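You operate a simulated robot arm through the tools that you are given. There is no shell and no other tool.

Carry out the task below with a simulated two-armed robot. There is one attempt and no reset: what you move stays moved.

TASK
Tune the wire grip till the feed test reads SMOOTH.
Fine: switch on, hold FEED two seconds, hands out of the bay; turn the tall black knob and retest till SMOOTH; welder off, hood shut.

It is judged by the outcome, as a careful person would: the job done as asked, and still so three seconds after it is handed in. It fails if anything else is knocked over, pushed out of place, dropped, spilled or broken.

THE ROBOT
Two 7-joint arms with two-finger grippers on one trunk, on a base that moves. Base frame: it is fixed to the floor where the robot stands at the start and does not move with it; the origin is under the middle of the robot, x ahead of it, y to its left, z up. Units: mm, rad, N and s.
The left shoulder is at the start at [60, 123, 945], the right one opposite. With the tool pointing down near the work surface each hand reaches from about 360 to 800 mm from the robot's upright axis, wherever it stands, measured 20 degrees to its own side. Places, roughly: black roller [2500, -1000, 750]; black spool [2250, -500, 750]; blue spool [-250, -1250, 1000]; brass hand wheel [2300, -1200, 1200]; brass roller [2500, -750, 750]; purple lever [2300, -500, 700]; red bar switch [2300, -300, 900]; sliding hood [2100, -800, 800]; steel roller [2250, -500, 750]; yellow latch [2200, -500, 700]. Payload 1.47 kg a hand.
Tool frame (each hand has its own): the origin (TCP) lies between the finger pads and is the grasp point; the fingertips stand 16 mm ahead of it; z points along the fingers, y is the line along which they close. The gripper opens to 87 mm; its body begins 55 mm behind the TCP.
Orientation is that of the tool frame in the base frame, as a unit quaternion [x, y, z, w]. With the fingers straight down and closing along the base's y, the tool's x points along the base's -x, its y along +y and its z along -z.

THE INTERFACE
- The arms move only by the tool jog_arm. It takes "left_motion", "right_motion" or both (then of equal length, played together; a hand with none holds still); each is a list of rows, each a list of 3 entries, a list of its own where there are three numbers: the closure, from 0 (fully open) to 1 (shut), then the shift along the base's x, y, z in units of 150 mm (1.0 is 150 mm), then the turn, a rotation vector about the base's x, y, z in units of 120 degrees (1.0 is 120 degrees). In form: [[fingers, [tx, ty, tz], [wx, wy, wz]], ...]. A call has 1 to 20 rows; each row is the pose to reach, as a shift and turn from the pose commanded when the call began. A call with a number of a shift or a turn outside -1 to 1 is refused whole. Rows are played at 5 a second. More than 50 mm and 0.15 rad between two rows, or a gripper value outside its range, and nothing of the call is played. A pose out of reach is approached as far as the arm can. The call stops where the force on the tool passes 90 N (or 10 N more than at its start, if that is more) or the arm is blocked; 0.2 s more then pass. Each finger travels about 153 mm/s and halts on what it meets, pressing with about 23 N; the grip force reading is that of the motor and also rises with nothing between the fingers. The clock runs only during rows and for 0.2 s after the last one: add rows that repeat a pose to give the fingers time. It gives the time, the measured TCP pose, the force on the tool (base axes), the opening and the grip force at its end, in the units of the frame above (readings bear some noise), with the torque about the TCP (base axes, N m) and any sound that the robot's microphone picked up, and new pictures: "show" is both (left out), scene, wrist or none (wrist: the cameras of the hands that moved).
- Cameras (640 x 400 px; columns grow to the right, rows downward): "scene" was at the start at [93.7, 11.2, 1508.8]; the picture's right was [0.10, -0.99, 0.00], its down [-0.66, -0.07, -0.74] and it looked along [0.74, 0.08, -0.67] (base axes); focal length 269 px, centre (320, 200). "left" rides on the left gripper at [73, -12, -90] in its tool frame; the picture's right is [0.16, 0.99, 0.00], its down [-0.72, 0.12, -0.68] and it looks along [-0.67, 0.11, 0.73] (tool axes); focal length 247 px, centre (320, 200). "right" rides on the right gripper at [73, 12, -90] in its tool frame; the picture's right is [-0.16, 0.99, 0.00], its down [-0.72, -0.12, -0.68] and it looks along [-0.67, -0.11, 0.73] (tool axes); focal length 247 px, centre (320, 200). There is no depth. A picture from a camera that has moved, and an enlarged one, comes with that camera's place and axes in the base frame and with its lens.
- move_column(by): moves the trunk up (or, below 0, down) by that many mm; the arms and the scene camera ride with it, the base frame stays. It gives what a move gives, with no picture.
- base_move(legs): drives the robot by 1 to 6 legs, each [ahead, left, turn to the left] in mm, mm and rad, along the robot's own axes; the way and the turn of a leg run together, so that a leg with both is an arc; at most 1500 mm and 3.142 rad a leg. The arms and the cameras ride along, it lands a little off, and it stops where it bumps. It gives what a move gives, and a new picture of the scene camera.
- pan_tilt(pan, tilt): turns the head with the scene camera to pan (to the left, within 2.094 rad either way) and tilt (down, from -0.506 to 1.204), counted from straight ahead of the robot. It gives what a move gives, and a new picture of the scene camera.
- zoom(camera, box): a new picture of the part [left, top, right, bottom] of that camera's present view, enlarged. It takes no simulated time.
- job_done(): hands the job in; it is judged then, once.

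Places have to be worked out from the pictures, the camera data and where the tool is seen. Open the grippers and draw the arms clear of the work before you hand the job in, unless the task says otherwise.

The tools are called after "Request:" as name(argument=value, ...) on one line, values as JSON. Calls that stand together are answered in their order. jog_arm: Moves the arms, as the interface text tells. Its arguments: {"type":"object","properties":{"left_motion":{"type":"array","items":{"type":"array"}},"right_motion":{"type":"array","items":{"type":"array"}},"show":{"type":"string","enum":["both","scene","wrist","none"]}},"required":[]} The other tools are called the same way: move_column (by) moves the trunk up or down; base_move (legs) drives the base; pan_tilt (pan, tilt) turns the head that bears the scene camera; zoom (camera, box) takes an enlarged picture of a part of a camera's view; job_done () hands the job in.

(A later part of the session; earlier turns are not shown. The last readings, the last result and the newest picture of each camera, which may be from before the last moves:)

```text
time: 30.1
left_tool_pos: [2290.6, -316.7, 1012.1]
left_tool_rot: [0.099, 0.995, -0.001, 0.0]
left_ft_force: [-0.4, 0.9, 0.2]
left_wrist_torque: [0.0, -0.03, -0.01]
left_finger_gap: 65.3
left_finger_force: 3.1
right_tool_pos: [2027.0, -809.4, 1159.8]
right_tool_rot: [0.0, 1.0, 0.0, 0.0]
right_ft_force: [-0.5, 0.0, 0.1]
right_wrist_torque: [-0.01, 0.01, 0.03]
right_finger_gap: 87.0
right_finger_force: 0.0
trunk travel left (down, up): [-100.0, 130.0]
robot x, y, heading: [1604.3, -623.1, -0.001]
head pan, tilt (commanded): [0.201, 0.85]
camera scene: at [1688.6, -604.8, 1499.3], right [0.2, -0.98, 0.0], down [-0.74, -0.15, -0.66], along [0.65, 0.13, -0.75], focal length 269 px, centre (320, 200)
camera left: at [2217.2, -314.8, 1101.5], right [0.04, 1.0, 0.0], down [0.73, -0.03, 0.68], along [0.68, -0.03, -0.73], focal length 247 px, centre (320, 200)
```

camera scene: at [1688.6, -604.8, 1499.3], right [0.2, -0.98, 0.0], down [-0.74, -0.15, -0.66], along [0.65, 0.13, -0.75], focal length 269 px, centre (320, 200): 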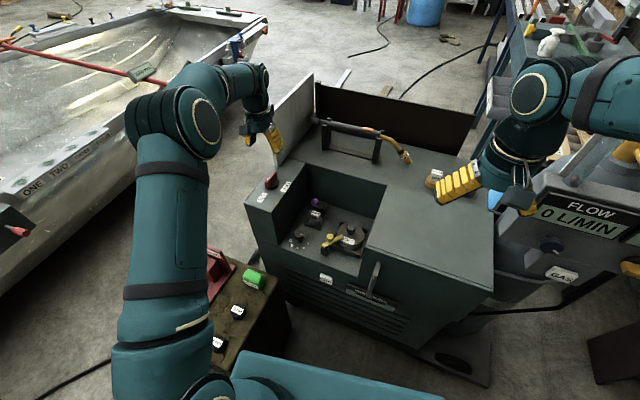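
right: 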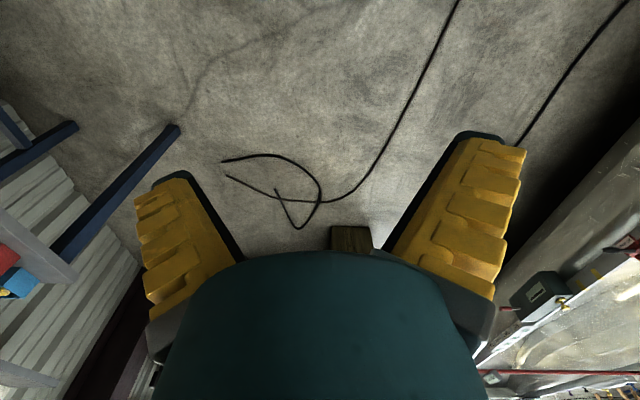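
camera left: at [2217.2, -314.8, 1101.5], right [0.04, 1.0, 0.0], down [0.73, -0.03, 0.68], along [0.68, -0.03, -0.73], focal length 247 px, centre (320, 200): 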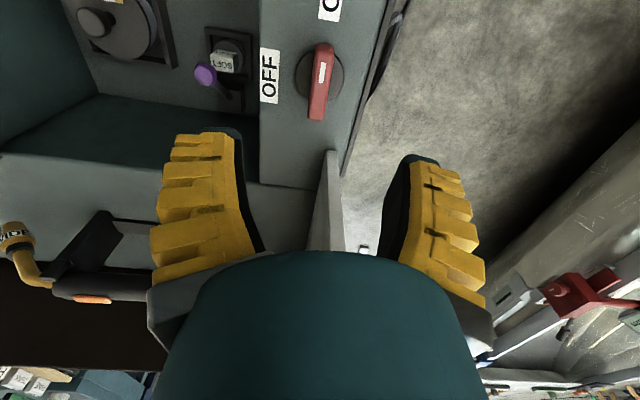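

The switch stays at ON. Now I'll bring the right hand to the FEED button at about [2124, -540, 555]. The hood handle stands out to x≈2035 at y≈-687, so I'll cross over high, with the fingers closing.

Request:
jog_arm(right_motion=[[0.3, [-0.06, 0.2, -0.12], [0, 0, 0]], [0.6, [-0.12, 0.4, -0.24], [0, -0.03, 0]], [1, [-0.18, 0.6, -0.36], [0, -0.07, 0]], [1, [-0.24, 0.8, -0.48], [0, -0.11, 0]], [1, [-0.3, 1.0, -0.6], [0, -0.15, 0]]], show="none")

Request:
jog_arm(right_motion=[[1, [0, 0.2, -0.15], [0, -0.05, 0]], [1, [0, 0.4, -0.3], [0, -0.1, 0]], [1, [0, 0.6, -0.5], [0, -0.15, 0]], [1, [0, 0.8, -0.7], [0, -0.2, 0]], [1, [0, 0.8, -0.9], [0, -0.25, 0]]], show="both")

```text
time: 31.3
left_tool_pos: [2291.4, -316.0, 1012.1]
left_tool_rot: [0.1, 0.995, 0.001, 0.001]
left_ft_force: [-0.1, -0.3, 0.1]
left_wrist_torque: [-0.01, -0.01, 0.03]
left_finger_gap: 65.4
left_finger_force: 3.5
right_tool_pos: [1984.5, -655.8, 1068.7]
right_tool_rot: [0.0, 0.988, 0.001, 0.157]
right_ft_force: [0.7, 0.0, -0.4]
right_wrist_torque: [-0.04, -0.01, 0.01]
right_finger_gap: 0.0
right_finger_force: 23.4
trunk travel left (down, up): [-100.0, 130.0]
robot x, y, heading: [1602.0, -620.8, 0.003]
head pan, tilt (commanded): [0.201, 0.85]
```

```text
time: 32.5
left_tool_pos: [2293.0, -315.8, 1011.8]
left_tool_rot: [0.1, 0.995, 0.0, -0.001]
left_ft_force: [0.1, 0.1, -0.2]
left_wrist_torque: [-0.01, 0.04, 0.0]
left_finger_gap: 65.6
left_finger_force: 3.2
right_tool_pos: [1985.6, -537.0, 934.5]
right_tool_rot: [-0.001, 0.913, 0.002, 0.408]
right_ft_force: [0.5, -0.4, 0.2]
right_wrist_torque: [-0.01, 0.02, -0.02]
right_finger_gap: 0.0
right_finger_force: 23.0
trunk travel left (down, up): [-100.0, 130.0]
robot x, y, heading: [1602.8, -617.7, 0.003]
head pan, tilt (commanded): [0.201, 0.85]
camera scene: at [1689.9, -604.3, 1499.1], right [0.2, -0.98, 0.0], down [-0.74, -0.15, -0.66], along [0.65, 0.13, -0.75], focal length 269 px, centre (320, 200)
camera right: at [1869.8, -526.7, 941.1], right [0.1, 0.99, 0.12], down [-0.02, -0.12, 0.99], along [0.99, -0.11, 0.01], focal length 247 px, centre (320, 200)
```

scene: 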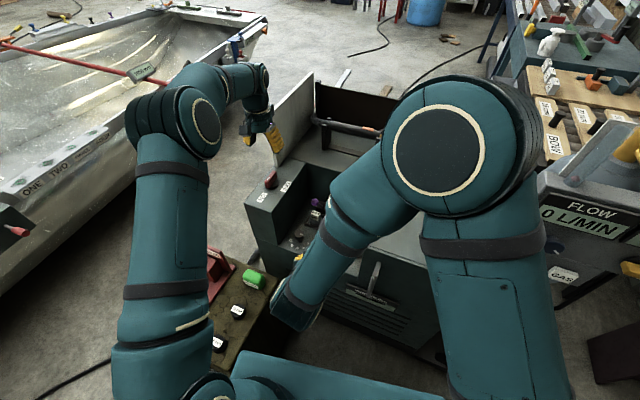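
right: 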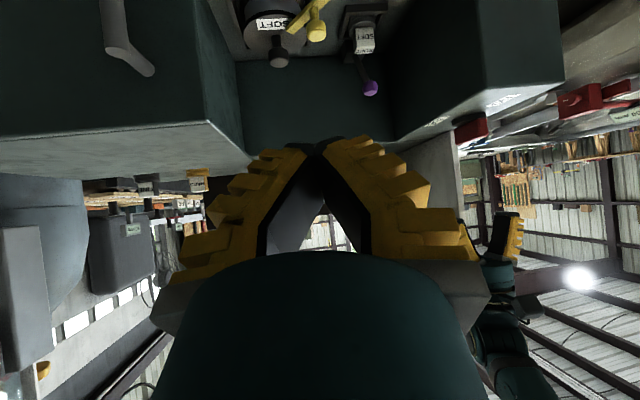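

Right arm is clear of everything, and the hand is in front of the bay. I'll lower it in front of the panel to about z=640.

Request:
jog_arm(right_motion=[[1, [0, 0, -0.25], [0, -0.015, 0]], [1, [0, 0, -0.5], [0, -0.03, 0]], [1, [0, 0, -0.75], [0, -0.045, 0]], [1, [0, 0, -1.0], [0, -0.058, 0]]], show="none")

Request:
jog_arm(right_motion=[[1, [0, 0, -0.25], [0, 0, 0]], [1, [0, 0, -0.5], [0, 0, 0]], [1, [0, 0, -0.75], [0, 0, 0]], [1, [0, 0, -0.95], [0, 0, 0]]], show="both")

```text
time: 33.5
left_tool_pos: [2291.5, -317.0, 1014.1]
left_tool_rot: [0.099, 0.995, 0.001, 0.0]
left_ft_force: [-0.9, 0.3, 0.1]
left_wrist_torque: [-0.01, 0.01, -0.03]
left_finger_gap: 65.1
left_finger_force: 2.7
right_tool_pos: [1981.8, -539.8, 784.8]
right_tool_rot: [0.0, 0.887, 0.002, 0.462]
right_ft_force: [-0.3, 0.4, 0.3]
right_wrist_torque: [-0.03, 0.01, -0.02]
right_finger_gap: 0.0
right_finger_force: 22.9
trunk travel left (down, up): [-100.0, 130.0]
robot x, y, heading: [1601.2, -621.2, -0.004]
head pan, tilt (commanded): [0.201, 0.85]
```

```text
time: 34.5
left_tool_pos: [2292.7, -316.9, 1012.9]
left_tool_rot: [0.1, 0.995, 0.0, 0.0]
left_ft_force: [-1.1, 0.7, 0.8]
left_wrist_torque: [0.01, 0.0, 0.0]
left_finger_gap: 65.5
left_finger_force: 3.1
right_tool_pos: [1983.2, -542.3, 641.3]
right_tool_rot: [0.0, 0.887, 0.001, 0.462]
right_ft_force: [-0.6, 0.1, 0.7]
right_wrist_torque: [-0.01, -0.03, 0.0]
right_finger_gap: 0.0
right_finger_force: 23.3
trunk travel left (down, up): [-100.0, 130.0]
robot x, y, heading: [1602.0, -622.5, 0.0]
head pan, tilt (commanded): [0.201, 0.85]
camera scene: at [1689.3, -604.5, 1499.2], right [0.2, -0.98, 0.0], down [-0.74, -0.15, -0.66], along [0.65, 0.13, -0.75], focal length 269 px, centre (320, 200)
camera right: at [1868.0, -530.7, 635.4], right [0.09, 0.99, 0.13], down [-0.14, -0.12, 0.98], along [0.99, -0.11, 0.13], focal length 247 px, centre (320, 200)
```

scene: 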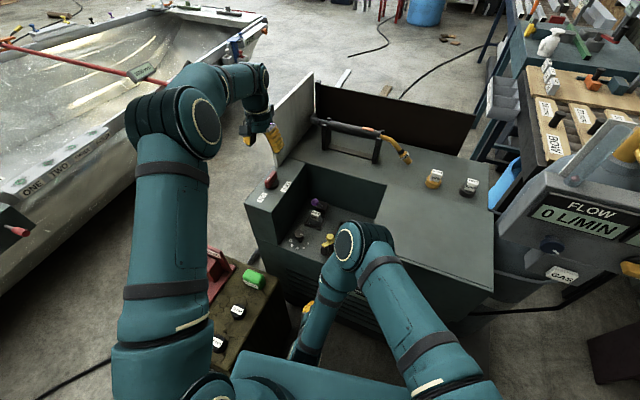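
right: 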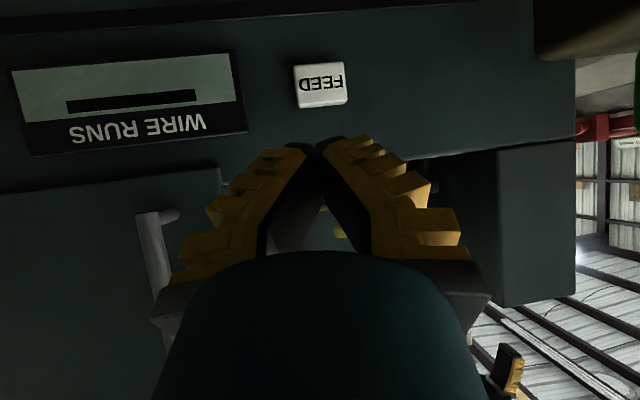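

FEED is dead ahead at about [2124, -543, 558]. My right elbow sits forward at about [2040, -606, 930], and pressing from here could bring it down on the hood handle. I'll raise the trunk 120 mm so the arm is less folded and the elbow stays high.

Request:
move_column(by=120)

Request:
jog_arm(right_motion=[[1, [0, 0, -0.25], [0, 0, 0]], [1, [0, 0, -0.5], [0, 0, 0]], [1, [0, 0, -0.75], [0, 0, 0]], [1, [0, 0, -0.9], [0, 0, 0]]], show="both")

```text
time: 36.0
left_tool_pos: [2291.7, -316.8, 1132.4]
left_tool_rot: [0.099, 0.995, 0.0, 0.0]
left_ft_force: [-1.1, 0.0, 0.1]
left_wrist_torque: [0.01, -0.01, 0.01]
left_finger_gap: 65.1
left_finger_force: 3.5
right_tool_pos: [1983.9, -542.7, 764.1]
right_tool_rot: [-0.001, 0.887, 0.0, 0.462]
right_ft_force: [0.2, -0.3, 0.5]
right_wrist_torque: [0.05, -0.05, -0.02]
right_finger_gap: 0.0
right_finger_force: 23.0
trunk travel left (down, up): [-220.0, 10.0]
robot x, y, heading: [1601.9, -621.9, 0.002]
head pan, tilt (commanded): [0.201, 0.85]
```

```text
time: 37.0
left_tool_pos: [2291.5, -317.1, 1132.8]
left_tool_rot: [0.099, 0.995, 0.001, 0.0]
left_ft_force: [0.9, -0.3, 0.4]
left_wrist_torque: [0.0, 0.02, -0.01]
left_finger_gap: 65.5
left_finger_force: 2.8
right_tool_pos: [1984.7, -542.1, 650.1]
right_tool_rot: [0.001, 0.887, 0.0, 0.462]
right_ft_force: [0.8, -0.4, 1.7]
right_wrist_torque: [0.02, 0.0, -0.01]
right_finger_gap: 0.0
right_finger_force: 23.6
right hand out of reach, approached as far as the arm can: row 4
trunk travel left (down, up): [-220.0, 10.0]
robot x, y, heading: [1603.9, -622.5, -0.003]
head pan, tilt (commanded): [0.201, 0.85]
camera scene: at [1689.8, -605.6, 1619.2], right [0.2, -0.98, 0.0], down [-0.74, -0.15, -0.66], along [0.65, 0.13, -0.75], focal length 269 px, centre (320, 200)
camera right: at [1869.7, -532.1, 642.6], right [0.09, 0.99, 0.13], down [-0.14, -0.12, 0.98], along [0.99, -0.11, 0.13], focal length 247 px, centre (320, 200)
```

scene: 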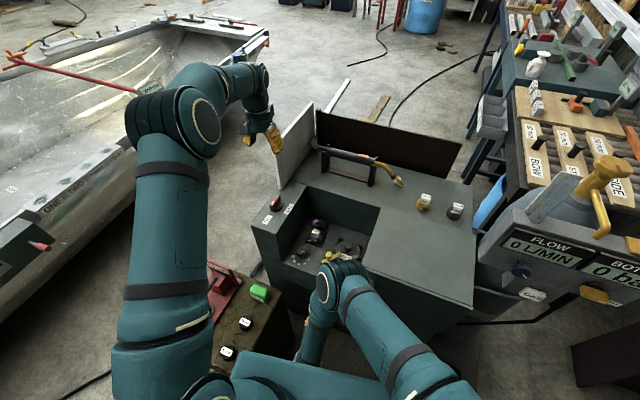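
right: 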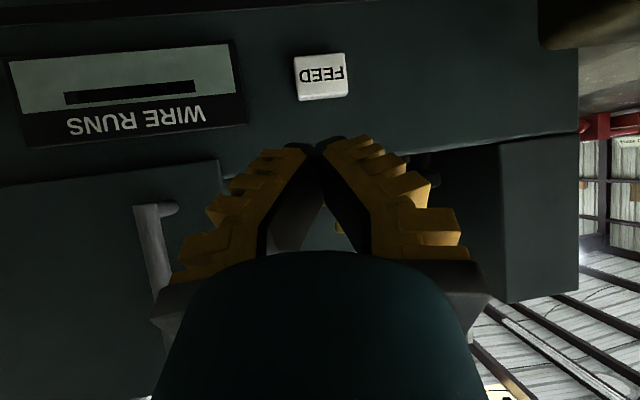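

The arm hits a joint limit here because it is too folded. I'll back the base up about 120 mm so the right arm can press FEED with its elbow well clear of the welder. The knob stays within the left arm's reach from there. Then I'll lower the trunk again.

Request:
base_move(legs=[[-120, -10, 0]])

Request:
move_column(by=-100)

Request:
jog_arm(right_motion=[[1, [0.1, 0, 0.05], [0, 0, 0]], [1, [0.2, 0, 0.1], [0, 0, 0]], [1, [0.3, 0.02, 0.15], [0, 0, 0]]], show="both")

```text
time: 38.3
left_tool_pos: [2169.6, -325.1, 1133.6]
left_tool_rot: [0.099, 0.995, -0.001, 0.0]
left_ft_force: [-0.5, -0.4, 0.4]
left_wrist_torque: [-0.02, -0.03, 0.02]
left_finger_gap: 65.5
left_finger_force: 3.0
right_tool_pos: [1862.1, -551.2, 651.0]
right_tool_rot: [-0.001, 0.887, 0.002, 0.461]
right_ft_force: [0.4, 0.2, -1.1]
right_wrist_torque: [-0.01, 0.0, 0.02]
right_finger_gap: 0.0
right_finger_force: 22.5
trunk travel left (down, up): [-220.0, 10.0]
robot x, y, heading: [1480.9, -633.0, -0.001]
head pan, tilt (commanded): [0.201, 0.85]
camera scene: at [1567.2, -614.5, 1619.3], right [0.2, -0.98, 0.0], down [-0.74, -0.15, -0.66], along [0.65, 0.13, -0.75], focal length 269 px, centre (320, 200)
```

scene: 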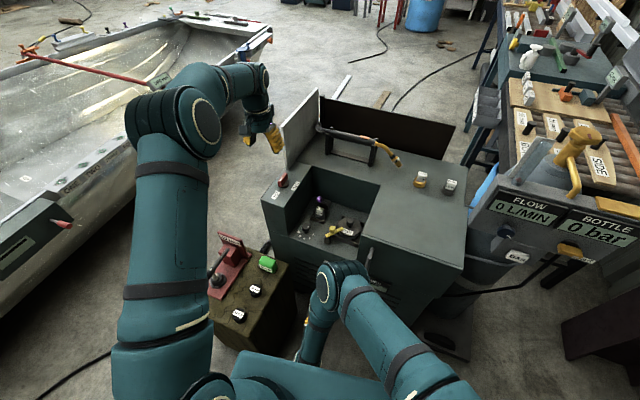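

```text
time: 39.6
left_tool_pos: [2170.7, -324.4, 1033.7]
left_tool_rot: [0.099, 0.995, -0.001, 0.001]
left_ft_force: [-0.5, -0.4, 1.0]
left_wrist_torque: [-0.01, -0.01, 0.0]
left_finger_gap: 65.3
left_finger_force: 3.7
right_tool_pos: [1863.0, -551.1, 551.0]
right_tool_rot: [-0.001, 0.887, 0.001, 0.462]
right_ft_force: [-1.0, -0.1, -0.4]
right_wrist_torque: [-0.02, 0.0, 0.02]
right_finger_gap: 0.3
right_finger_force: 23.5
trunk travel left (down, up): [-120.0, 110.0]
robot x, y, heading: [1480.0, -629.5, 0.002]
head pan, tilt (commanded): [0.201, 0.85]
```

```text
time: 40.4
left_tool_pos: [2170.3, -325.2, 1032.4]
left_tool_rot: [0.098, 0.995, 0.001, 0.001]
left_ft_force: [-0.2, 0.8, -0.6]
left_wrist_torque: [0.01, 0.02, -0.01]
left_finger_gap: 65.2
left_finger_force: 3.2
right_tool_pos: [1908.0, -548.7, 572.2]
right_tool_rot: [0.0, 0.887, 0.0, 0.462]
right_ft_force: [-1.1, -0.9, -0.5]
right_wrist_torque: [0.02, -0.02, 0.02]
right_finger_gap: 0.0
right_finger_force: 23.0
trunk travel left (down, up): [-120.0, 110.0]
robot x, y, heading: [1482.0, -632.9, 0.005]
head pan, tilt (commanded): [0.201, 0.85]
camera scene: at [1569.0, -614.4, 1519.2], right [0.2, -0.98, 0.0], down [-0.74, -0.15, -0.66], along [0.65, 0.13, -0.75], focal length 269 px, centre (320, 200)
camera right: at [1793.4, -538.2, 565.4], right [0.09, 0.99, 0.13], down [-0.14, -0.12, 0.98], along [0.99, -0.11, 0.13], focal length 247 px, centre (320, 200)
```

scene: 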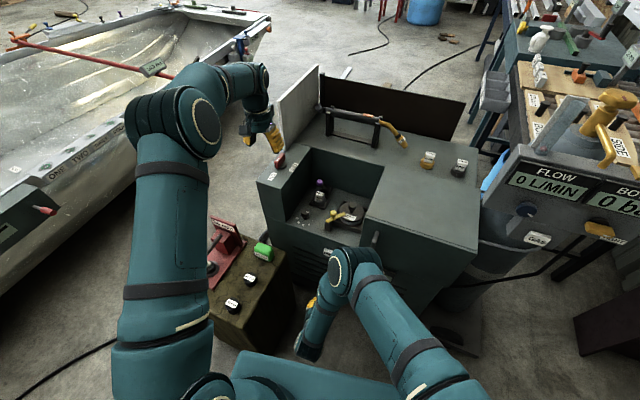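
right: 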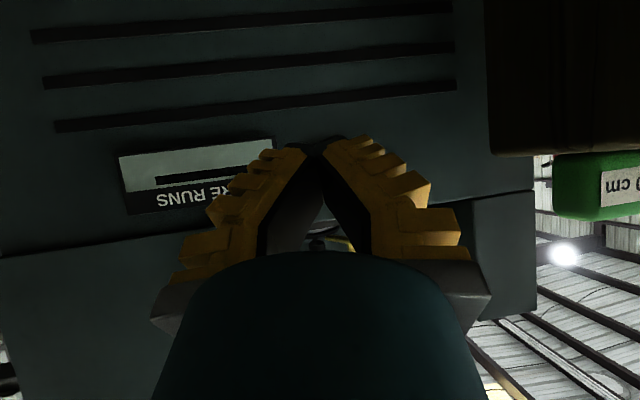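

FEED is now hidden behind my fingertips in the wrist view, as expected when lined up. I'll move ahead 150 mm in front of the panel, keeping z≈567 and y≈-543.

Request:
jog_arm(right_motion=[[1, [0.2, 0.01, -0.01], [0, 0, 0]], [1, [0.4, 0.02, -0.02], [0, 0, 0]], [1, [0.6, 0.03, -0.03], [0, 0, 0]], [1, [0.8, 0.035, -0.035], [0, 0, 0]], [1, [1.0, 0.035, -0.035], [0, 0, 0]]], show="both")

```text
time: 41.6
left_tool_pos: [2170.0, -325.7, 1032.4]
left_tool_rot: [0.099, 0.995, 0.001, 0.0]
left_ft_force: [0.0, -0.7, 0.1]
left_wrist_torque: [0.0, 0.0, -0.01]
left_finger_gap: 65.5
left_finger_force: 2.9
right_tool_pos: [2059.9, -542.7, 567.5]
right_tool_rot: [-0.001, 0.887, 0.001, 0.462]
right_ft_force: [-0.5, 0.0, -0.5]
right_wrist_torque: [0.03, 0.01, 0.0]
right_finger_gap: 0.0
right_finger_force: 23.7
trunk travel left (down, up): [-120.0, 110.0]
robot x, y, heading: [1484.0, -633.3, 0.003]
head pan, tilt (commanded): [0.201, 0.85]
camera scene: at [1569.1, -614.4, 1519.2], right [0.2, -0.98, 0.0], down [-0.74, -0.15, -0.66], along [0.65, 0.13, -0.75], focal length 269 px, centre (320, 200)
camera right: at [1944.9, -532.5, 559.6], right [0.09, 0.99, 0.13], down [-0.14, -0.12, 0.98], along [0.99, -0.11, 0.13], focal length 247 px, centre (320, 200)
```

scene: 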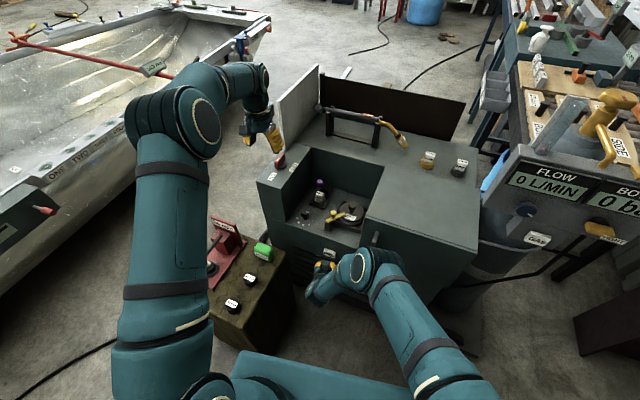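
right: 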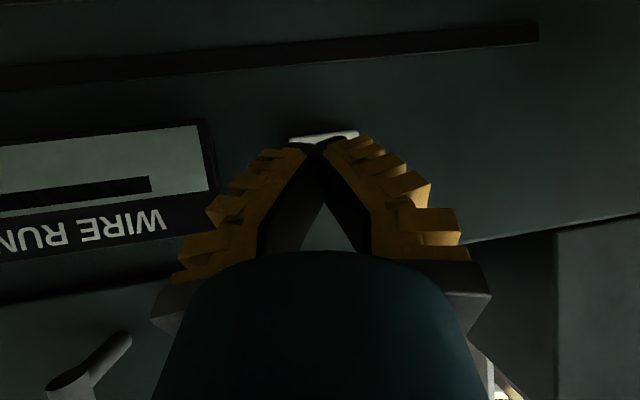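

The FEED button's lower edge peeks out just past the fingertips, centred on them. I'll zoom in from both cameras.

Request:
zoom(camera="right", box=[240, 90, 400, 190])

Request:
zoom(camera="scene", box=[285, 210, 405, 320])

```text
4.00 times, centred on (320, 140) of right
camera zoom: at [1944.9, -532.5, 559.6], right [0.09, 0.99, 0.13], down [-0.14, -0.12, 0.98], along [0.99, -0.11, 0.13], focal length 988 px, centre (320, 440)
```

zoom: 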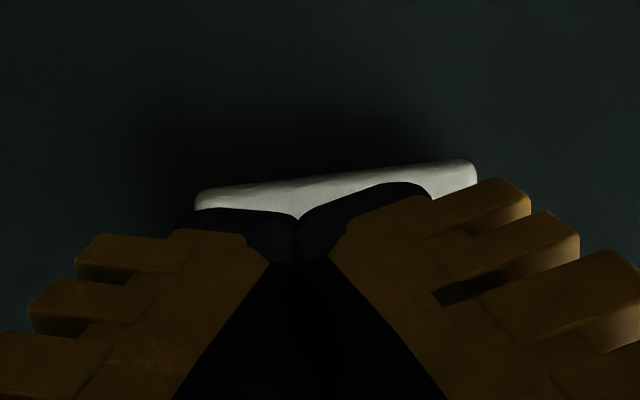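

```text
3.64 times, centred on (345, 265) of scene
camera zoom: at [1569.1, -614.4, 1519.2], right [0.2, -0.98, 0.0], down [-0.74, -0.15, -0.66], along [0.65, 0.13, -0.75], focal length 980 px, centre (229, -36)
```

zoom: 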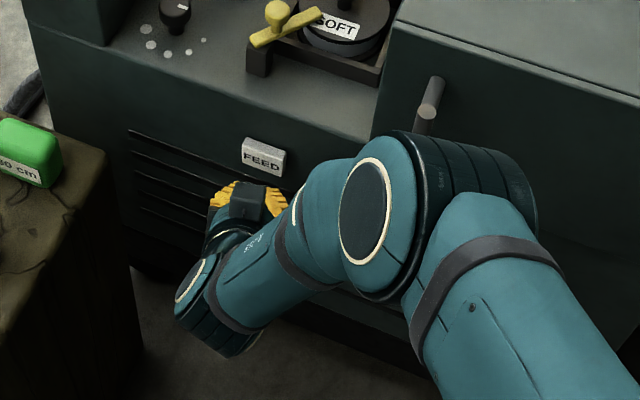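

Everything lines up: the button spans y -569…-519, z 538…575, and my tips are at [2073, -543, 558]. I'll creep forward until it depresses, watching the force.

Request:
jog_arm(right_motion=[[1, [0.12, -0.005, -0.005], [0, 0, 0]], [1, [0.22, -0.005, -0.005], [0, 0, 0]], [1, [0.28, -0.005, -0.005], [0, 0, 0]], [1, [0.32, -0.005, -0.005], [0, 0, 0]], [1, [0.35, -0.005, -0.005], [0, 0, 0]]], show="both")

```text
time: 42.8
left_tool_pos: [2168.5, -324.4, 1033.9]
left_tool_rot: [0.098, 0.995, 0.0, 0.001]
left_ft_force: [-0.2, -0.1, 0.0]
left_wrist_torque: [-0.01, -0.02, 0.02]
left_finger_gap: 65.6
left_finger_force: 3.3
right_tool_pos: [2106.6, -543.5, 564.4]
right_tool_rot: [-0.002, 0.889, 0.002, 0.458]
right_ft_force: [-32.2, 1.2, 1.8]
right_wrist_torque: [-0.04, -0.21, -0.62]
right_finger_gap: 0.1
right_finger_force: 23.5
trunk travel left (down, up): [-120.0, 110.0]
robot x, y, heading: [1482.0, -631.9, 0.004]
head pan, tilt (commanded): [0.201, 0.85]
heard: click
camera scene: at [1566.0, -614.2, 1519.4], right [0.2, -0.98, 0.0], down [-0.73, -0.15, -0.66], along [0.65, 0.13, -0.75], focal length 269 px, centre (320, 200)
camera right: at [1991.2, -532.7, 557.6], right [0.09, 0.99, 0.13], down [-0.13, -0.12, 0.98], along [0.99, -0.1, 0.12], focal length 247 px, centre (320, 200)
```

scene: 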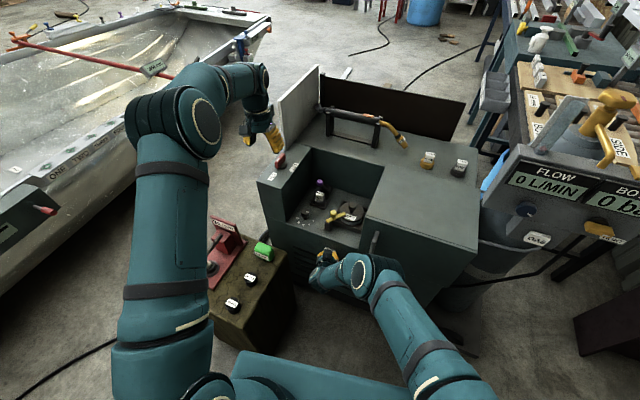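
right: 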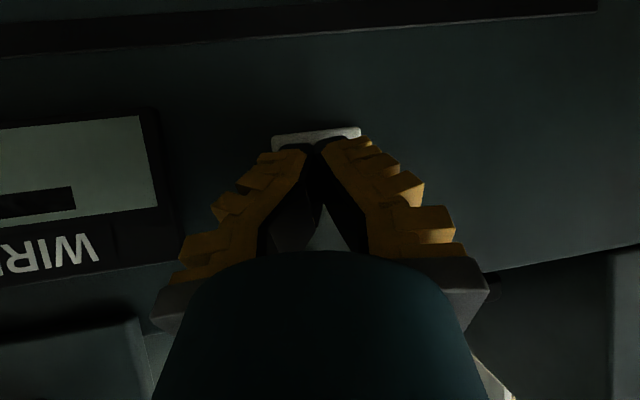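

I heard a click, with 32 N on the button, so it's depressed. I'll hold for a bit over two seconds.

Request:
jog_arm(right_motion=[[1, [0, 0, 0], [0, 0, 0]], [1, [0, 0, 0], [0, 0, 0]], [1, [0, 0, 0], [0, 0, 0]], [1, [0, 0, 0], [0, 0, 0]], [1, [0, 0, 0], [0, 0, 0]], [1, [0, 0, 0], [0, 0, 0]], [1, [0, 0, 0], [0, 0, 0]], [1, [0, 0, 0], [0, 0, 0]], [1, [0, 0, 0], [0, 0, 0]], [1, [0, 0, 0], [0, 0, 0]], [1, [0, 0, 0], [0, 0, 0]]], show="both")

Request:
zoom(camera="right", box=[0, 80, 200, 300])

```text
time: 45.2
left_tool_pos: [2168.5, -324.4, 1034.2]
left_tool_rot: [0.098, 0.995, -0.001, 0.001]
left_ft_force: [0.2, -0.5, -0.1]
left_wrist_torque: [0.01, 0.0, 0.01]
left_finger_gap: 65.3
left_finger_force: 3.1
right_tool_pos: [2106.7, -543.6, 564.2]
right_tool_rot: [-0.002, 0.888, 0.001, 0.459]
right_ft_force: [-35.5, 10.8, -2.1]
right_wrist_torque: [-0.07, -0.17, -0.49]
right_finger_gap: 0.1
right_finger_force: 23.5
trunk travel left (down, up): [-120.0, 110.0]
robot x, y, heading: [1483.2, -630.1, 0.003]
head pan, tilt (commanded): [0.201, 0.85]
camera scene: at [1566.6, -613.5, 1519.3], right [0.2, -0.98, 0.0], down [-0.73, -0.15, -0.66], along [0.65, 0.13, -0.75], focal length 269 px, centre (320, 200)
camera right: at [1991.8, -533.0, 557.5], right [0.09, 0.99, 0.13], down [-0.14, -0.12, 0.98], along [0.99, -0.1, 0.12], focal length 247 px, centre (320, 200)
```

scene: 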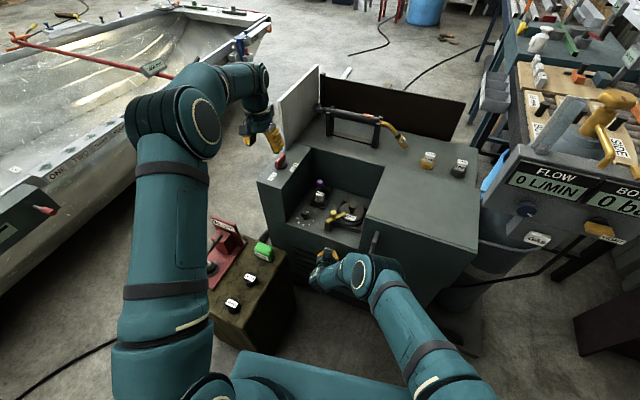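
right: 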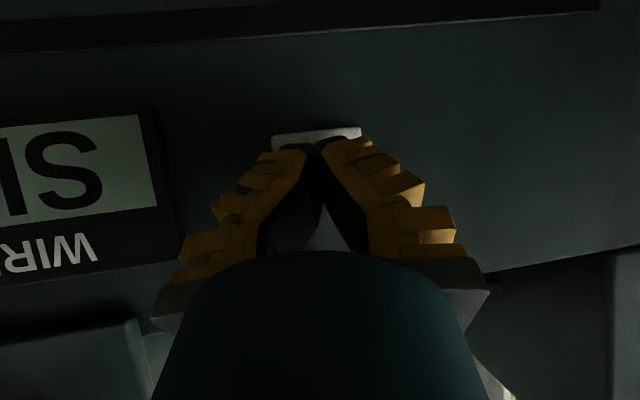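

```text
1.82 times, centred on (100, 190) of right
camera zoom: at [1991.8, -533.0, 557.5], right [0.09, 0.99, 0.13], down [-0.14, -0.12, 0.98], along [0.99, -0.1, 0.12], focal length 449 px, centre (720, 218)
```

zoom: 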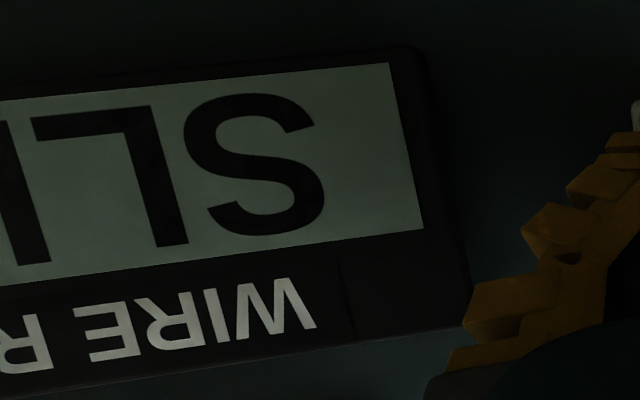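

The display now starts with "SLI…" (slips), so the grip is too loose. I'll release FEED by backing straight off and read the whole text.

Request:
jog_arm(right_motion=[[1, [-0.2, 0, 0], [0, 0, 0]], [1, [-0.45, 0, 0], [0, 0, 0]], [1, [-0.7, 0, 0], [0, 0, 0]]], show="both")

Request:
zoom(camera="scene", box=[270, 160, 390, 280])

```text
time: 46.0
left_tool_pos: [2169.4, -325.0, 1032.8]
left_tool_rot: [0.098, 0.995, 0.001, 0.001]
left_ft_force: [0.0, -0.7, 1.0]
left_wrist_torque: [0.04, -0.01, -0.01]
left_finger_gap: 65.4
left_finger_force: 3.0
right_tool_pos: [2007.0, -545.2, 566.2]
right_tool_rot: [0.0, 0.886, 0.001, 0.464]
right_ft_force: [0.5, 1.2, -0.3]
right_wrist_torque: [-0.02, -0.01, 0.01]
right_finger_gap: 0.0
right_finger_force: 23.2
trunk travel left (down, up): [-120.0, 110.0]
robot x, y, heading: [1485.9, -631.3, -0.001]
head pan, tilt (commanded): [0.201, 0.85]
camera scene: at [1568.5, -614.5, 1519.3], right [0.2, -0.98, 0.0], down [-0.74, -0.15, -0.66], along [0.65, 0.13, -0.75], focal length 269 px, centre (320, 200)
camera right: at [1891.9, -534.2, 558.4], right [0.09, 0.99, 0.13], down [-0.14, -0.12, 0.98], along [0.99, -0.11, 0.13], focal length 247 px, centre (320, 200)
```

scene: 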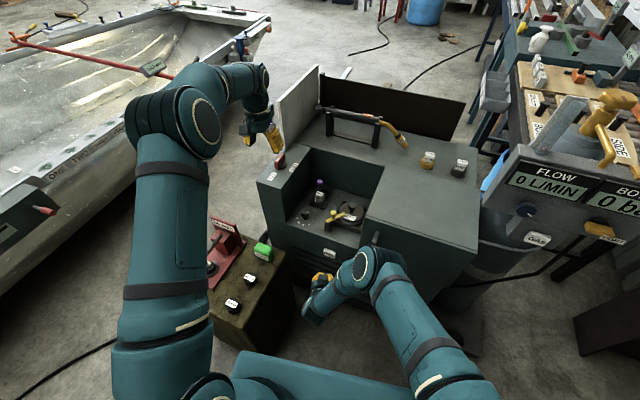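
right: 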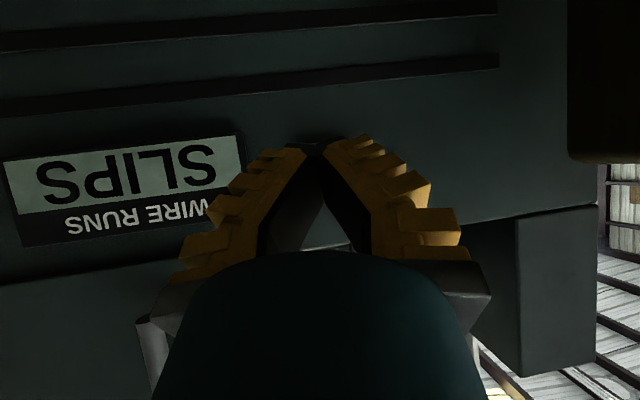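

```text
3.33 times, centred on (330, 220) of scene
camera zoom: at [1568.5, -614.5, 1519.3], right [0.2, -0.98, 0.0], down [-0.74, -0.15, -0.66], along [0.65, 0.13, -0.75], focal length 898 px, centre (287, 133)
```

zoom: 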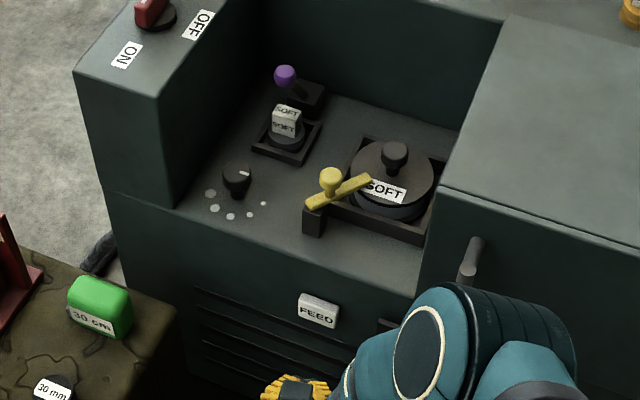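

Display: "SLIPS". The right hand is off the button, clear in front of the panel. Next I'll swing the left hand over the knob at about [2220, -419], turned so the fingers close front-to-back and the camera sits on the open side. I'll stay high for now.

Request:
jog_arm(left_motion=[[0.3, [0.031, -0.057, -0.08], [0, 0, 0.068]], [0.3, [0.061, -0.114, -0.16], [0, 0, 0.136]], [0.3, [0.092, -0.171, -0.24], [0, 0, 0.205]], [0.3, [0.122, -0.228, -0.32], [0, 0, 0.273]], [0.3, [0.153, -0.285, -0.4], [0, 0, 0.341]], [0.3, [0.184, -0.342, -0.48], [0, 0, 0.409]], [0.3, [0.214, -0.399, -0.56], [0, 0, 0.477]], [0.3, [0.245, -0.456, -0.64], [0, 0, 0.545]], [0.3, [0.275, -0.513, -0.72], [0, 0, 0.614]], [0.3, [0.306, -0.57, -0.8], [0, 0, 0.682]], [0.3, [0.337, -0.627, -0.9], [0, 0, 0.75]], [0.3, [0.337, -0.627, -0.9], [0, 0, 0.75]]], show="both")

```text
time: 48.6
left_tool_pos: [2219.8, -418.3, 897.3]
left_tool_rot: [-0.634, 0.773, 0.0, 0.001]
left_ft_force: [-0.9, -1.1, -0.5]
left_wrist_torque: [0.04, -0.02, -0.03]
left_finger_gap: 65.6
left_finger_force: 3.1
right_tool_pos: [2006.2, -541.9, 565.0]
right_tool_rot: [-0.001, 0.887, 0.002, 0.461]
right_ft_force: [-0.2, -0.4, -0.4]
right_wrist_torque: [0.02, -0.02, 0.02]
right_finger_gap: 0.0
right_finger_force: 22.9
trunk travel left (down, up): [-120.0, 110.0]
robot x, y, heading: [1485.8, -628.8, 0.0]
head pan, tilt (commanded): [0.201, 0.85]
camera scene: at [1568.7, -614.3, 1519.2], right [0.2, -0.98, 0.0], down [-0.74, -0.15, -0.66], along [0.65, 0.13, -0.75], focal length 269 px, centre (320, 200)
camera left: at [2218.1, -492.9, 984.7], right [-1.0, 0.04, 0.0], down [0.03, 0.73, 0.68], along [0.03, 0.68, -0.73], focal length 247 px, centre (320, 200)
```

scene: 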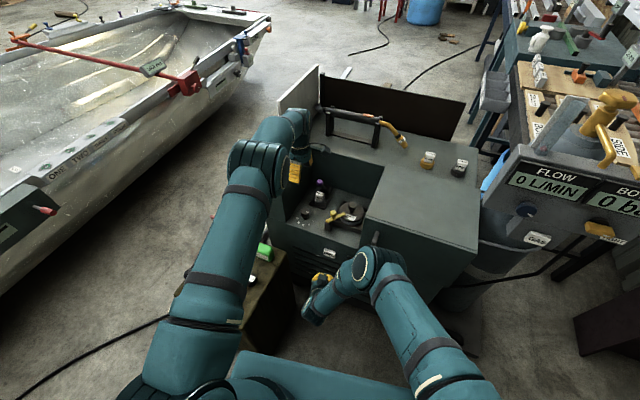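
left: 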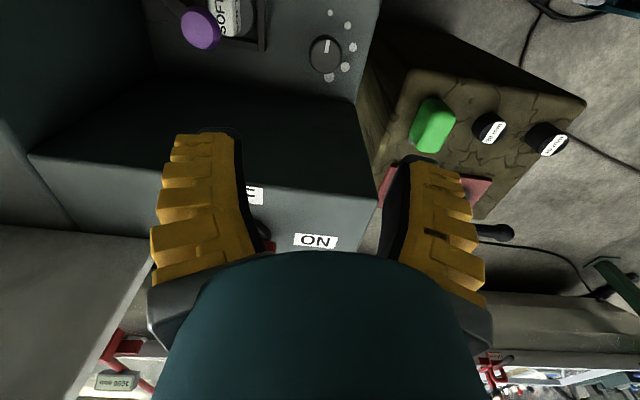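

The knob is visible at the top of the wrist view with its white mark. I'll zoom in to refine its place.

Request:
zoom(camera="left", box=[270, 0, 390, 100])

Request:
zoom(camera="scene", box=[270, 130, 370, 260])

```text
4.00 times, centred on (330, 50) of left
camera zoom: at [2218.1, -492.9, 984.7], right [-1.0, 0.04, 0.0], down [0.03, 0.73, 0.68], along [0.03, 0.68, -0.73], focal length 988 px, centre (280, 800)
```

zoom: 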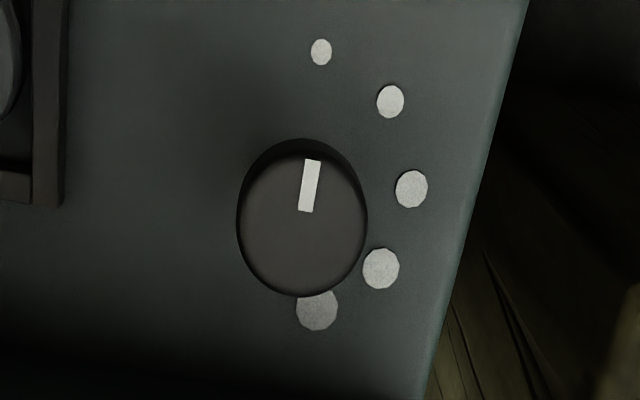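

```text
3.08 times, centred on (320, 195) of scene
camera zoom: at [1568.7, -614.3, 1519.2], right [0.2, -0.98, 0.0], down [-0.74, -0.15, -0.66], along [0.65, 0.13, -0.75], focal length 829 px, centre (320, 215)
```

zoom: 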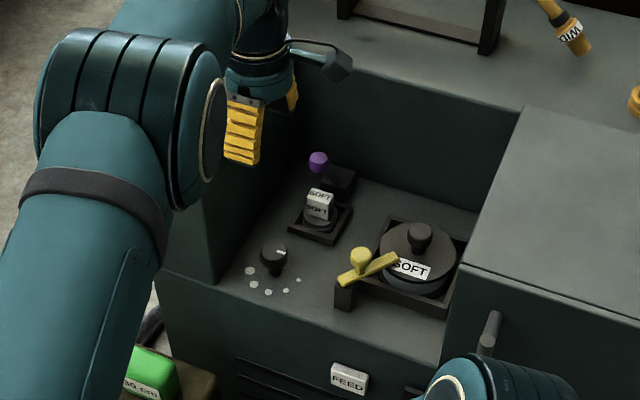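

The knob cap is 35 mm across, with its axis at about [2215, -422]. The dots sit 40° apart, clockwise from -101° (pointer now) to -262°. I'll centre over it and go down to about z=760 first.

Request:
jog_arm(left_motion=[[0.3, [-0.032, -0.027, -0.23], [0, 0, 0]], [0.3, [-0.032, -0.027, -0.46], [0, 0, 0]], [0.3, [-0.032, -0.027, -0.69], [0, 0, 0]], [0.3, [-0.032, -0.027, -0.915], [0, 0, 0]], [0.3, [-0.032, -0.027, -0.915], [0, 0, 0]]], show="both")

Request:
zoom(camera="scene", box=[270, 130, 370, 260])

```text
time: 49.8
left_tool_pos: [2214.3, -424.3, 760.3]
left_tool_rot: [-0.633, 0.774, 0.001, 0.0]
left_ft_force: [-0.3, -0.1, -0.3]
left_wrist_torque: [-0.01, 0.02, 0.05]
left_finger_gap: 65.6
left_finger_force: 3.4
right_tool_pos: [2006.2, -543.3, 565.3]
right_tool_rot: [-0.001, 0.887, 0.001, 0.462]
right_ft_force: [-0.5, 0.4, 0.6]
right_wrist_torque: [0.01, -0.01, -0.01]
right_finger_gap: 0.3
right_finger_force: 22.8
trunk travel left (down, up): [-120.0, 110.0]
robot x, y, heading: [1482.6, -632.7, 0.002]
head pan, tilt (commanded): [0.201, 0.85]
camera scene: at [1568.7, -614.4, 1519.3], right [0.2, -0.98, 0.0], down [-0.74, -0.15, -0.66], along [0.65, 0.13, -0.75], focal length 269 px, centre (320, 200)
camera left: at [2211.1, -498.0, 848.2], right [-1.0, 0.04, 0.0], down [0.03, 0.73, 0.68], along [0.03, 0.68, -0.73], focal length 247 px, centre (320, 200)
```

scene: 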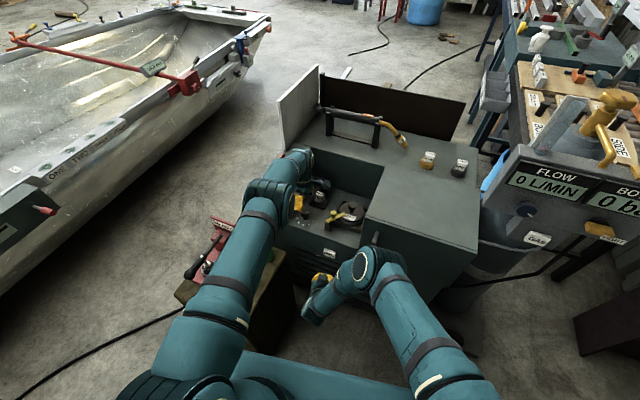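
left: 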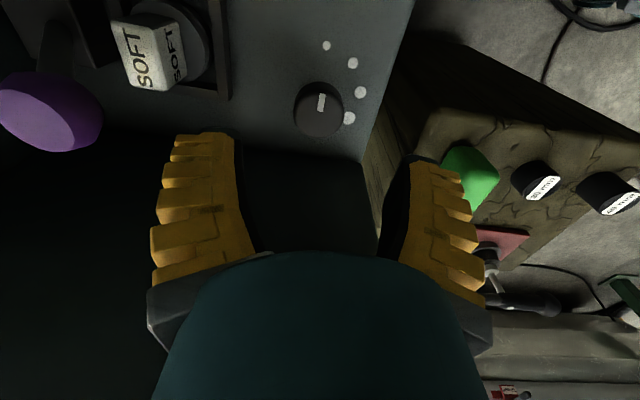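

```text
3.08 times, centred on (320, 195) of scene
camera zoom: at [1568.7, -614.4, 1519.3], right [0.2, -0.98, 0.0], down [-0.74, -0.15, -0.66], along [0.65, 0.13, -0.75], focal length 829 px, centre (320, 215)
```

zoom: 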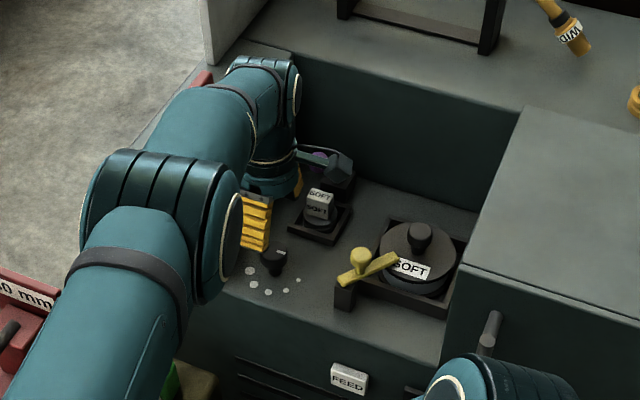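

The hand is centred over the knob with no contact, and the camera and forearm are clear of the lever and side block. I'll descend to TCP z≈670 around the cap.

Request:
jog_arm(left_motion=[[0.3, [0.003, -0.005, -0.2], [0, 0, 0]], [0.3, [0.003, -0.005, -0.38], [0, 0, 0]], [0.3, [0.003, -0.005, -0.5], [0, 0, 0]], [0.3, [0.003, -0.005, -0.56], [0, 0, 0]], [0.3, [0.003, -0.005, -0.6], [0, 0, 0]], [0.3, [0.003, -0.005, -0.6], [0, 0, 0]]], show="both")

Request:
zoom(camera="scene", box=[270, 130, 370, 260])

```text
time: 51.2
left_tool_pos: [2197.3, -425.3, 677.1]
left_tool_rot: [-0.634, 0.774, 0.0, 0.0]
left_ft_force: [-0.3, 0.1, -0.9]
left_wrist_torque: [-0.01, -0.01, 0.01]
left_finger_gap: 65.4
left_finger_force: 3.4
left hand out of reach, approached as far as the arm can: row 2, 3, 4, 5, 6
right_tool_pos: [2006.8, -544.0, 566.2]
right_tool_rot: [-0.001, 0.887, 0.001, 0.462]
right_ft_force: [-0.2, -0.6, 0.0]
right_wrist_torque: [-0.02, 0.01, 0.01]
right_finger_gap: 0.0
right_finger_force: 22.7
trunk travel left (down, up): [-120.0, 110.0]
robot x, y, heading: [1479.9, -635.1, 0.002]
head pan, tilt (commanded): [0.201, 0.85]
camera scene: at [1568.9, -614.2, 1519.2], right [0.2, -0.98, 0.0], down [-0.74, -0.15, -0.66], along [0.65, 0.13, -0.75], focal length 269 px, centre (320, 200)
camera left: at [2195.5, -499.6, 764.5], right [-1.0, 0.04, 0.0], down [0.03, 0.73, 0.68], along [0.03, 0.68, -0.73], focal length 247 px, centre (320, 200)
```

scene: 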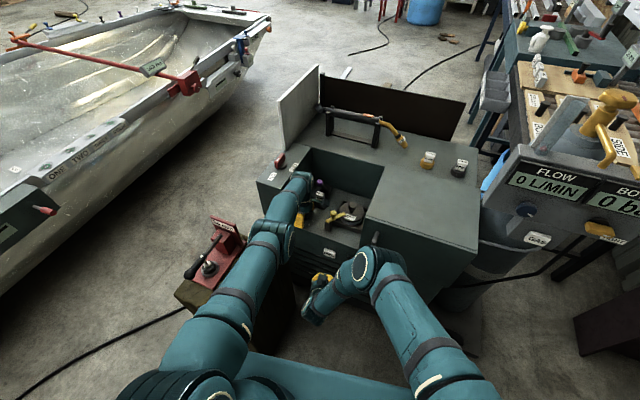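
left: 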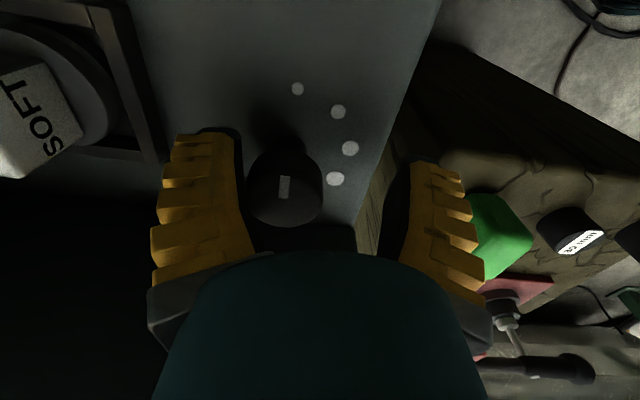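

```text
3.08 times, centred on (320, 195) of scene
camera zoom: at [1568.9, -614.2, 1519.2], right [0.2, -0.98, 0.0], down [-0.74, -0.15, -0.66], along [0.65, 0.13, -0.75], focal length 829 px, centre (320, 215)
```

zoom: 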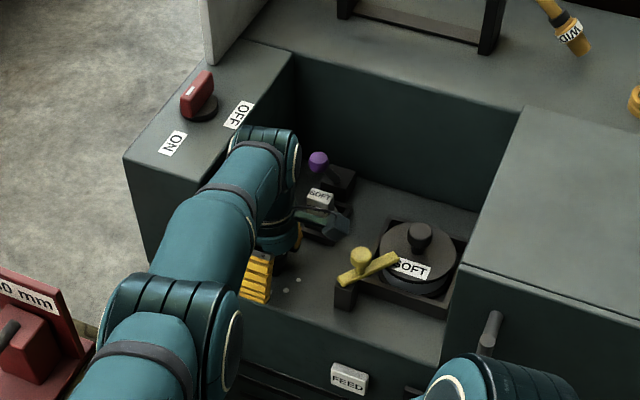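

The left arm ran out of reach here (x stopped at 2197 instead of 2215) without touching anything. I'll lift back up, move the base 45 mm closer and then come down again.

Request:
jog_arm(left_motion=[[0.3, [0, 0, 0.15], [0, 0, 0]], [0.3, [0, 0, 0.3], [0, 0, 0]], [0.3, [0, 0, 0.5], [0, 0, 0]], [0.3, [0, 0, 0.7], [0, 0, 0]], [0.3, [0, 0, 0.9], [0, 0, 0]]], show="none")

Request:
jog_arm(right_motion=[[1, [-0.1, 0, 0], [0, 0, 0]], [1, [-0.2, 0, 0], [0, 0, 0]]], show="none")

Request:
base_move(legs=[[50, 0, 0]])

```text
time: 52.4
left_tool_pos: [2230.7, -423.3, 804.3]
left_tool_rot: [-0.634, 0.774, 0.001, -0.001]
left_ft_force: [0.5, 0.0, 0.2]
left_wrist_torque: [0.01, 0.05, 0.02]
left_finger_gap: 65.3
left_finger_force: 3.0
left hand out of reach, approached as far as the arm can: row 1, 2, 3, 4, 5
right_tool_pos: [2006.5, -544.2, 565.1]
right_tool_rot: [0.0, 0.887, 0.0, 0.462]
right_ft_force: [0.9, 0.3, 0.6]
right_wrist_torque: [0.05, 0.02, 0.01]
right_finger_gap: 0.1
right_finger_force: 22.8
trunk travel left (down, up): [-120.0, 110.0]
robot x, y, heading: [1481.4, -632.6, 0.006]
head pan, tilt (commanded): [0.201, 0.85]
```

```text
time: 53.0
left_tool_pos: [2231.0, -422.9, 803.9]
left_tool_rot: [-0.634, 0.773, 0.0, -0.001]
left_ft_force: [0.1, 0.1, 0.5]
left_wrist_torque: [0.03, -0.03, 0.02]
left_finger_gap: 65.8
left_finger_force: 4.0
right_tool_pos: [1976.0, -544.5, 566.3]
right_tool_rot: [-0.001, 0.887, 0.001, 0.461]
right_ft_force: [0.5, -0.8, -0.5]
right_wrist_torque: [-0.01, -0.02, 0.01]
right_finger_gap: 0.2
right_finger_force: 23.0
trunk travel left (down, up): [-120.0, 110.0]
robot x, y, heading: [1482.9, -631.8, 0.002]
head pan, tilt (commanded): [0.201, 0.85]
```

```text
time: 53.9
left_tool_pos: [2280.8, -423.0, 803.0]
left_tool_rot: [-0.634, 0.773, 0.0, -0.001]
left_ft_force: [-0.1, 0.0, 0.0]
left_wrist_torque: [0.02, 0.05, 0.0]
left_finger_gap: 65.6
left_finger_force: 3.1
right_tool_pos: [2026.9, -544.2, 566.3]
right_tool_rot: [-0.001, 0.887, 0.001, 0.461]
right_ft_force: [-0.3, -0.8, -0.3]
right_wrist_torque: [-0.01, 0.0, 0.01]
right_finger_gap: 0.0
right_finger_force: 23.0
trunk travel left (down, up): [-120.0, 110.0]
robot x, y, heading: [1531.2, -629.9, -0.001]
head pan, tilt (commanded): [0.201, 0.85]
camera scene: at [1619.5, -614.3, 1519.1], right [0.2, -0.98, 0.0], down [-0.74, -0.15, -0.66], along [0.65, 0.13, -0.75], focal length 269 px, centre (320, 200)
```

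scene: 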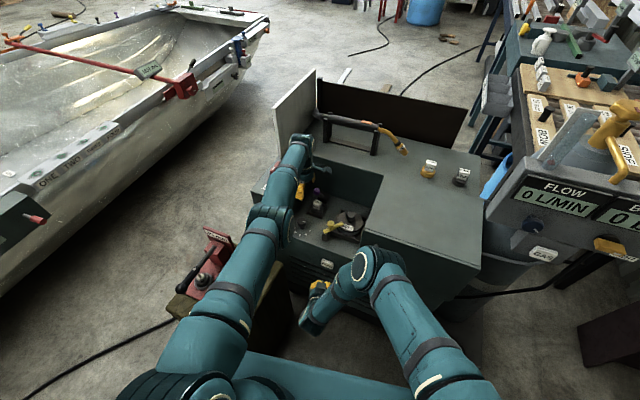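

The base is now at x≈1531, and the left hand rode forward to [2281, -423, 803], above the lever. I'll raise it and bring it back over the knob.

Request:
jog_arm(left_motion=[[0.3, [0, 0, 0.2], [0, 0, 0]], [0.3, [-0.2, 0, 0.25], [0, 0, 0]], [0.3, [-0.44, 0, 0.25], [0, 0, 0]], [0.3, [-0.44, 0, 0.25], [0, 0, 0]]], show="both")

```text
time: 54.9
left_tool_pos: [2285.5, -423.2, 835.2]
left_tool_rot: [-0.634, 0.773, 0.001, -0.002]
left_ft_force: [-0.1, -0.3, 0.2]
left_wrist_torque: [-0.02, 0.0, -0.02]
left_finger_gap: 65.2
left_finger_force: 3.1
left hand out of reach, approached as far as the arm can: row 1, 2, 3, 4
right_tool_pos: [2025.4, -544.4, 566.2]
right_tool_rot: [-0.001, 0.887, 0.001, 0.462]
right_ft_force: [0.7, 0.3, 0.1]
right_wrist_torque: [-0.01, 0.0, -0.04]
right_finger_gap: 0.1
right_finger_force: 23.3
trunk travel left (down, up): [-120.0, 110.0]
robot x, y, heading: [1535.9, -631.6, 0.004]
head pan, tilt (commanded): [0.201, 0.85]
camera scene: at [1617.9, -614.3, 1519.2], right [0.2, -0.98, 0.0], down [-0.74, -0.15, -0.66], along [0.65, 0.13, -0.75], focal length 269 px, centre (320, 200)
camera left: at [2282.2, -497.2, 923.1], right [-1.0, 0.04, 0.0], down [0.03, 0.73, 0.68], along [0.02, 0.68, -0.73], focal length 247 px, centre (320, 200)
```

scene: 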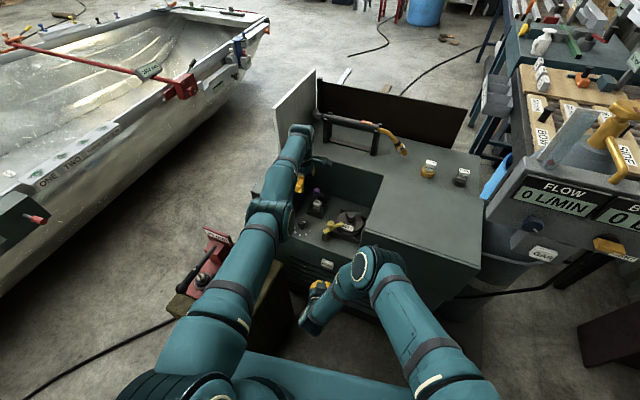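
left: 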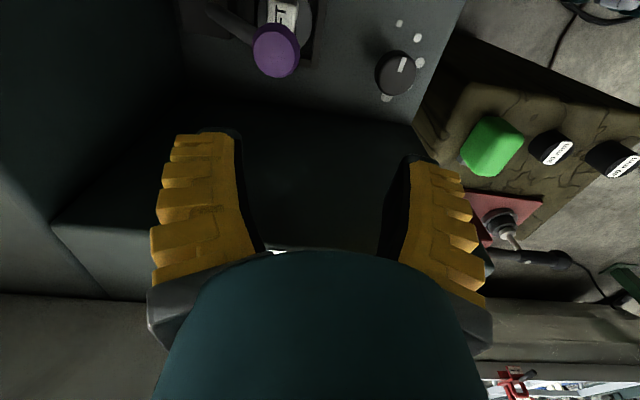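

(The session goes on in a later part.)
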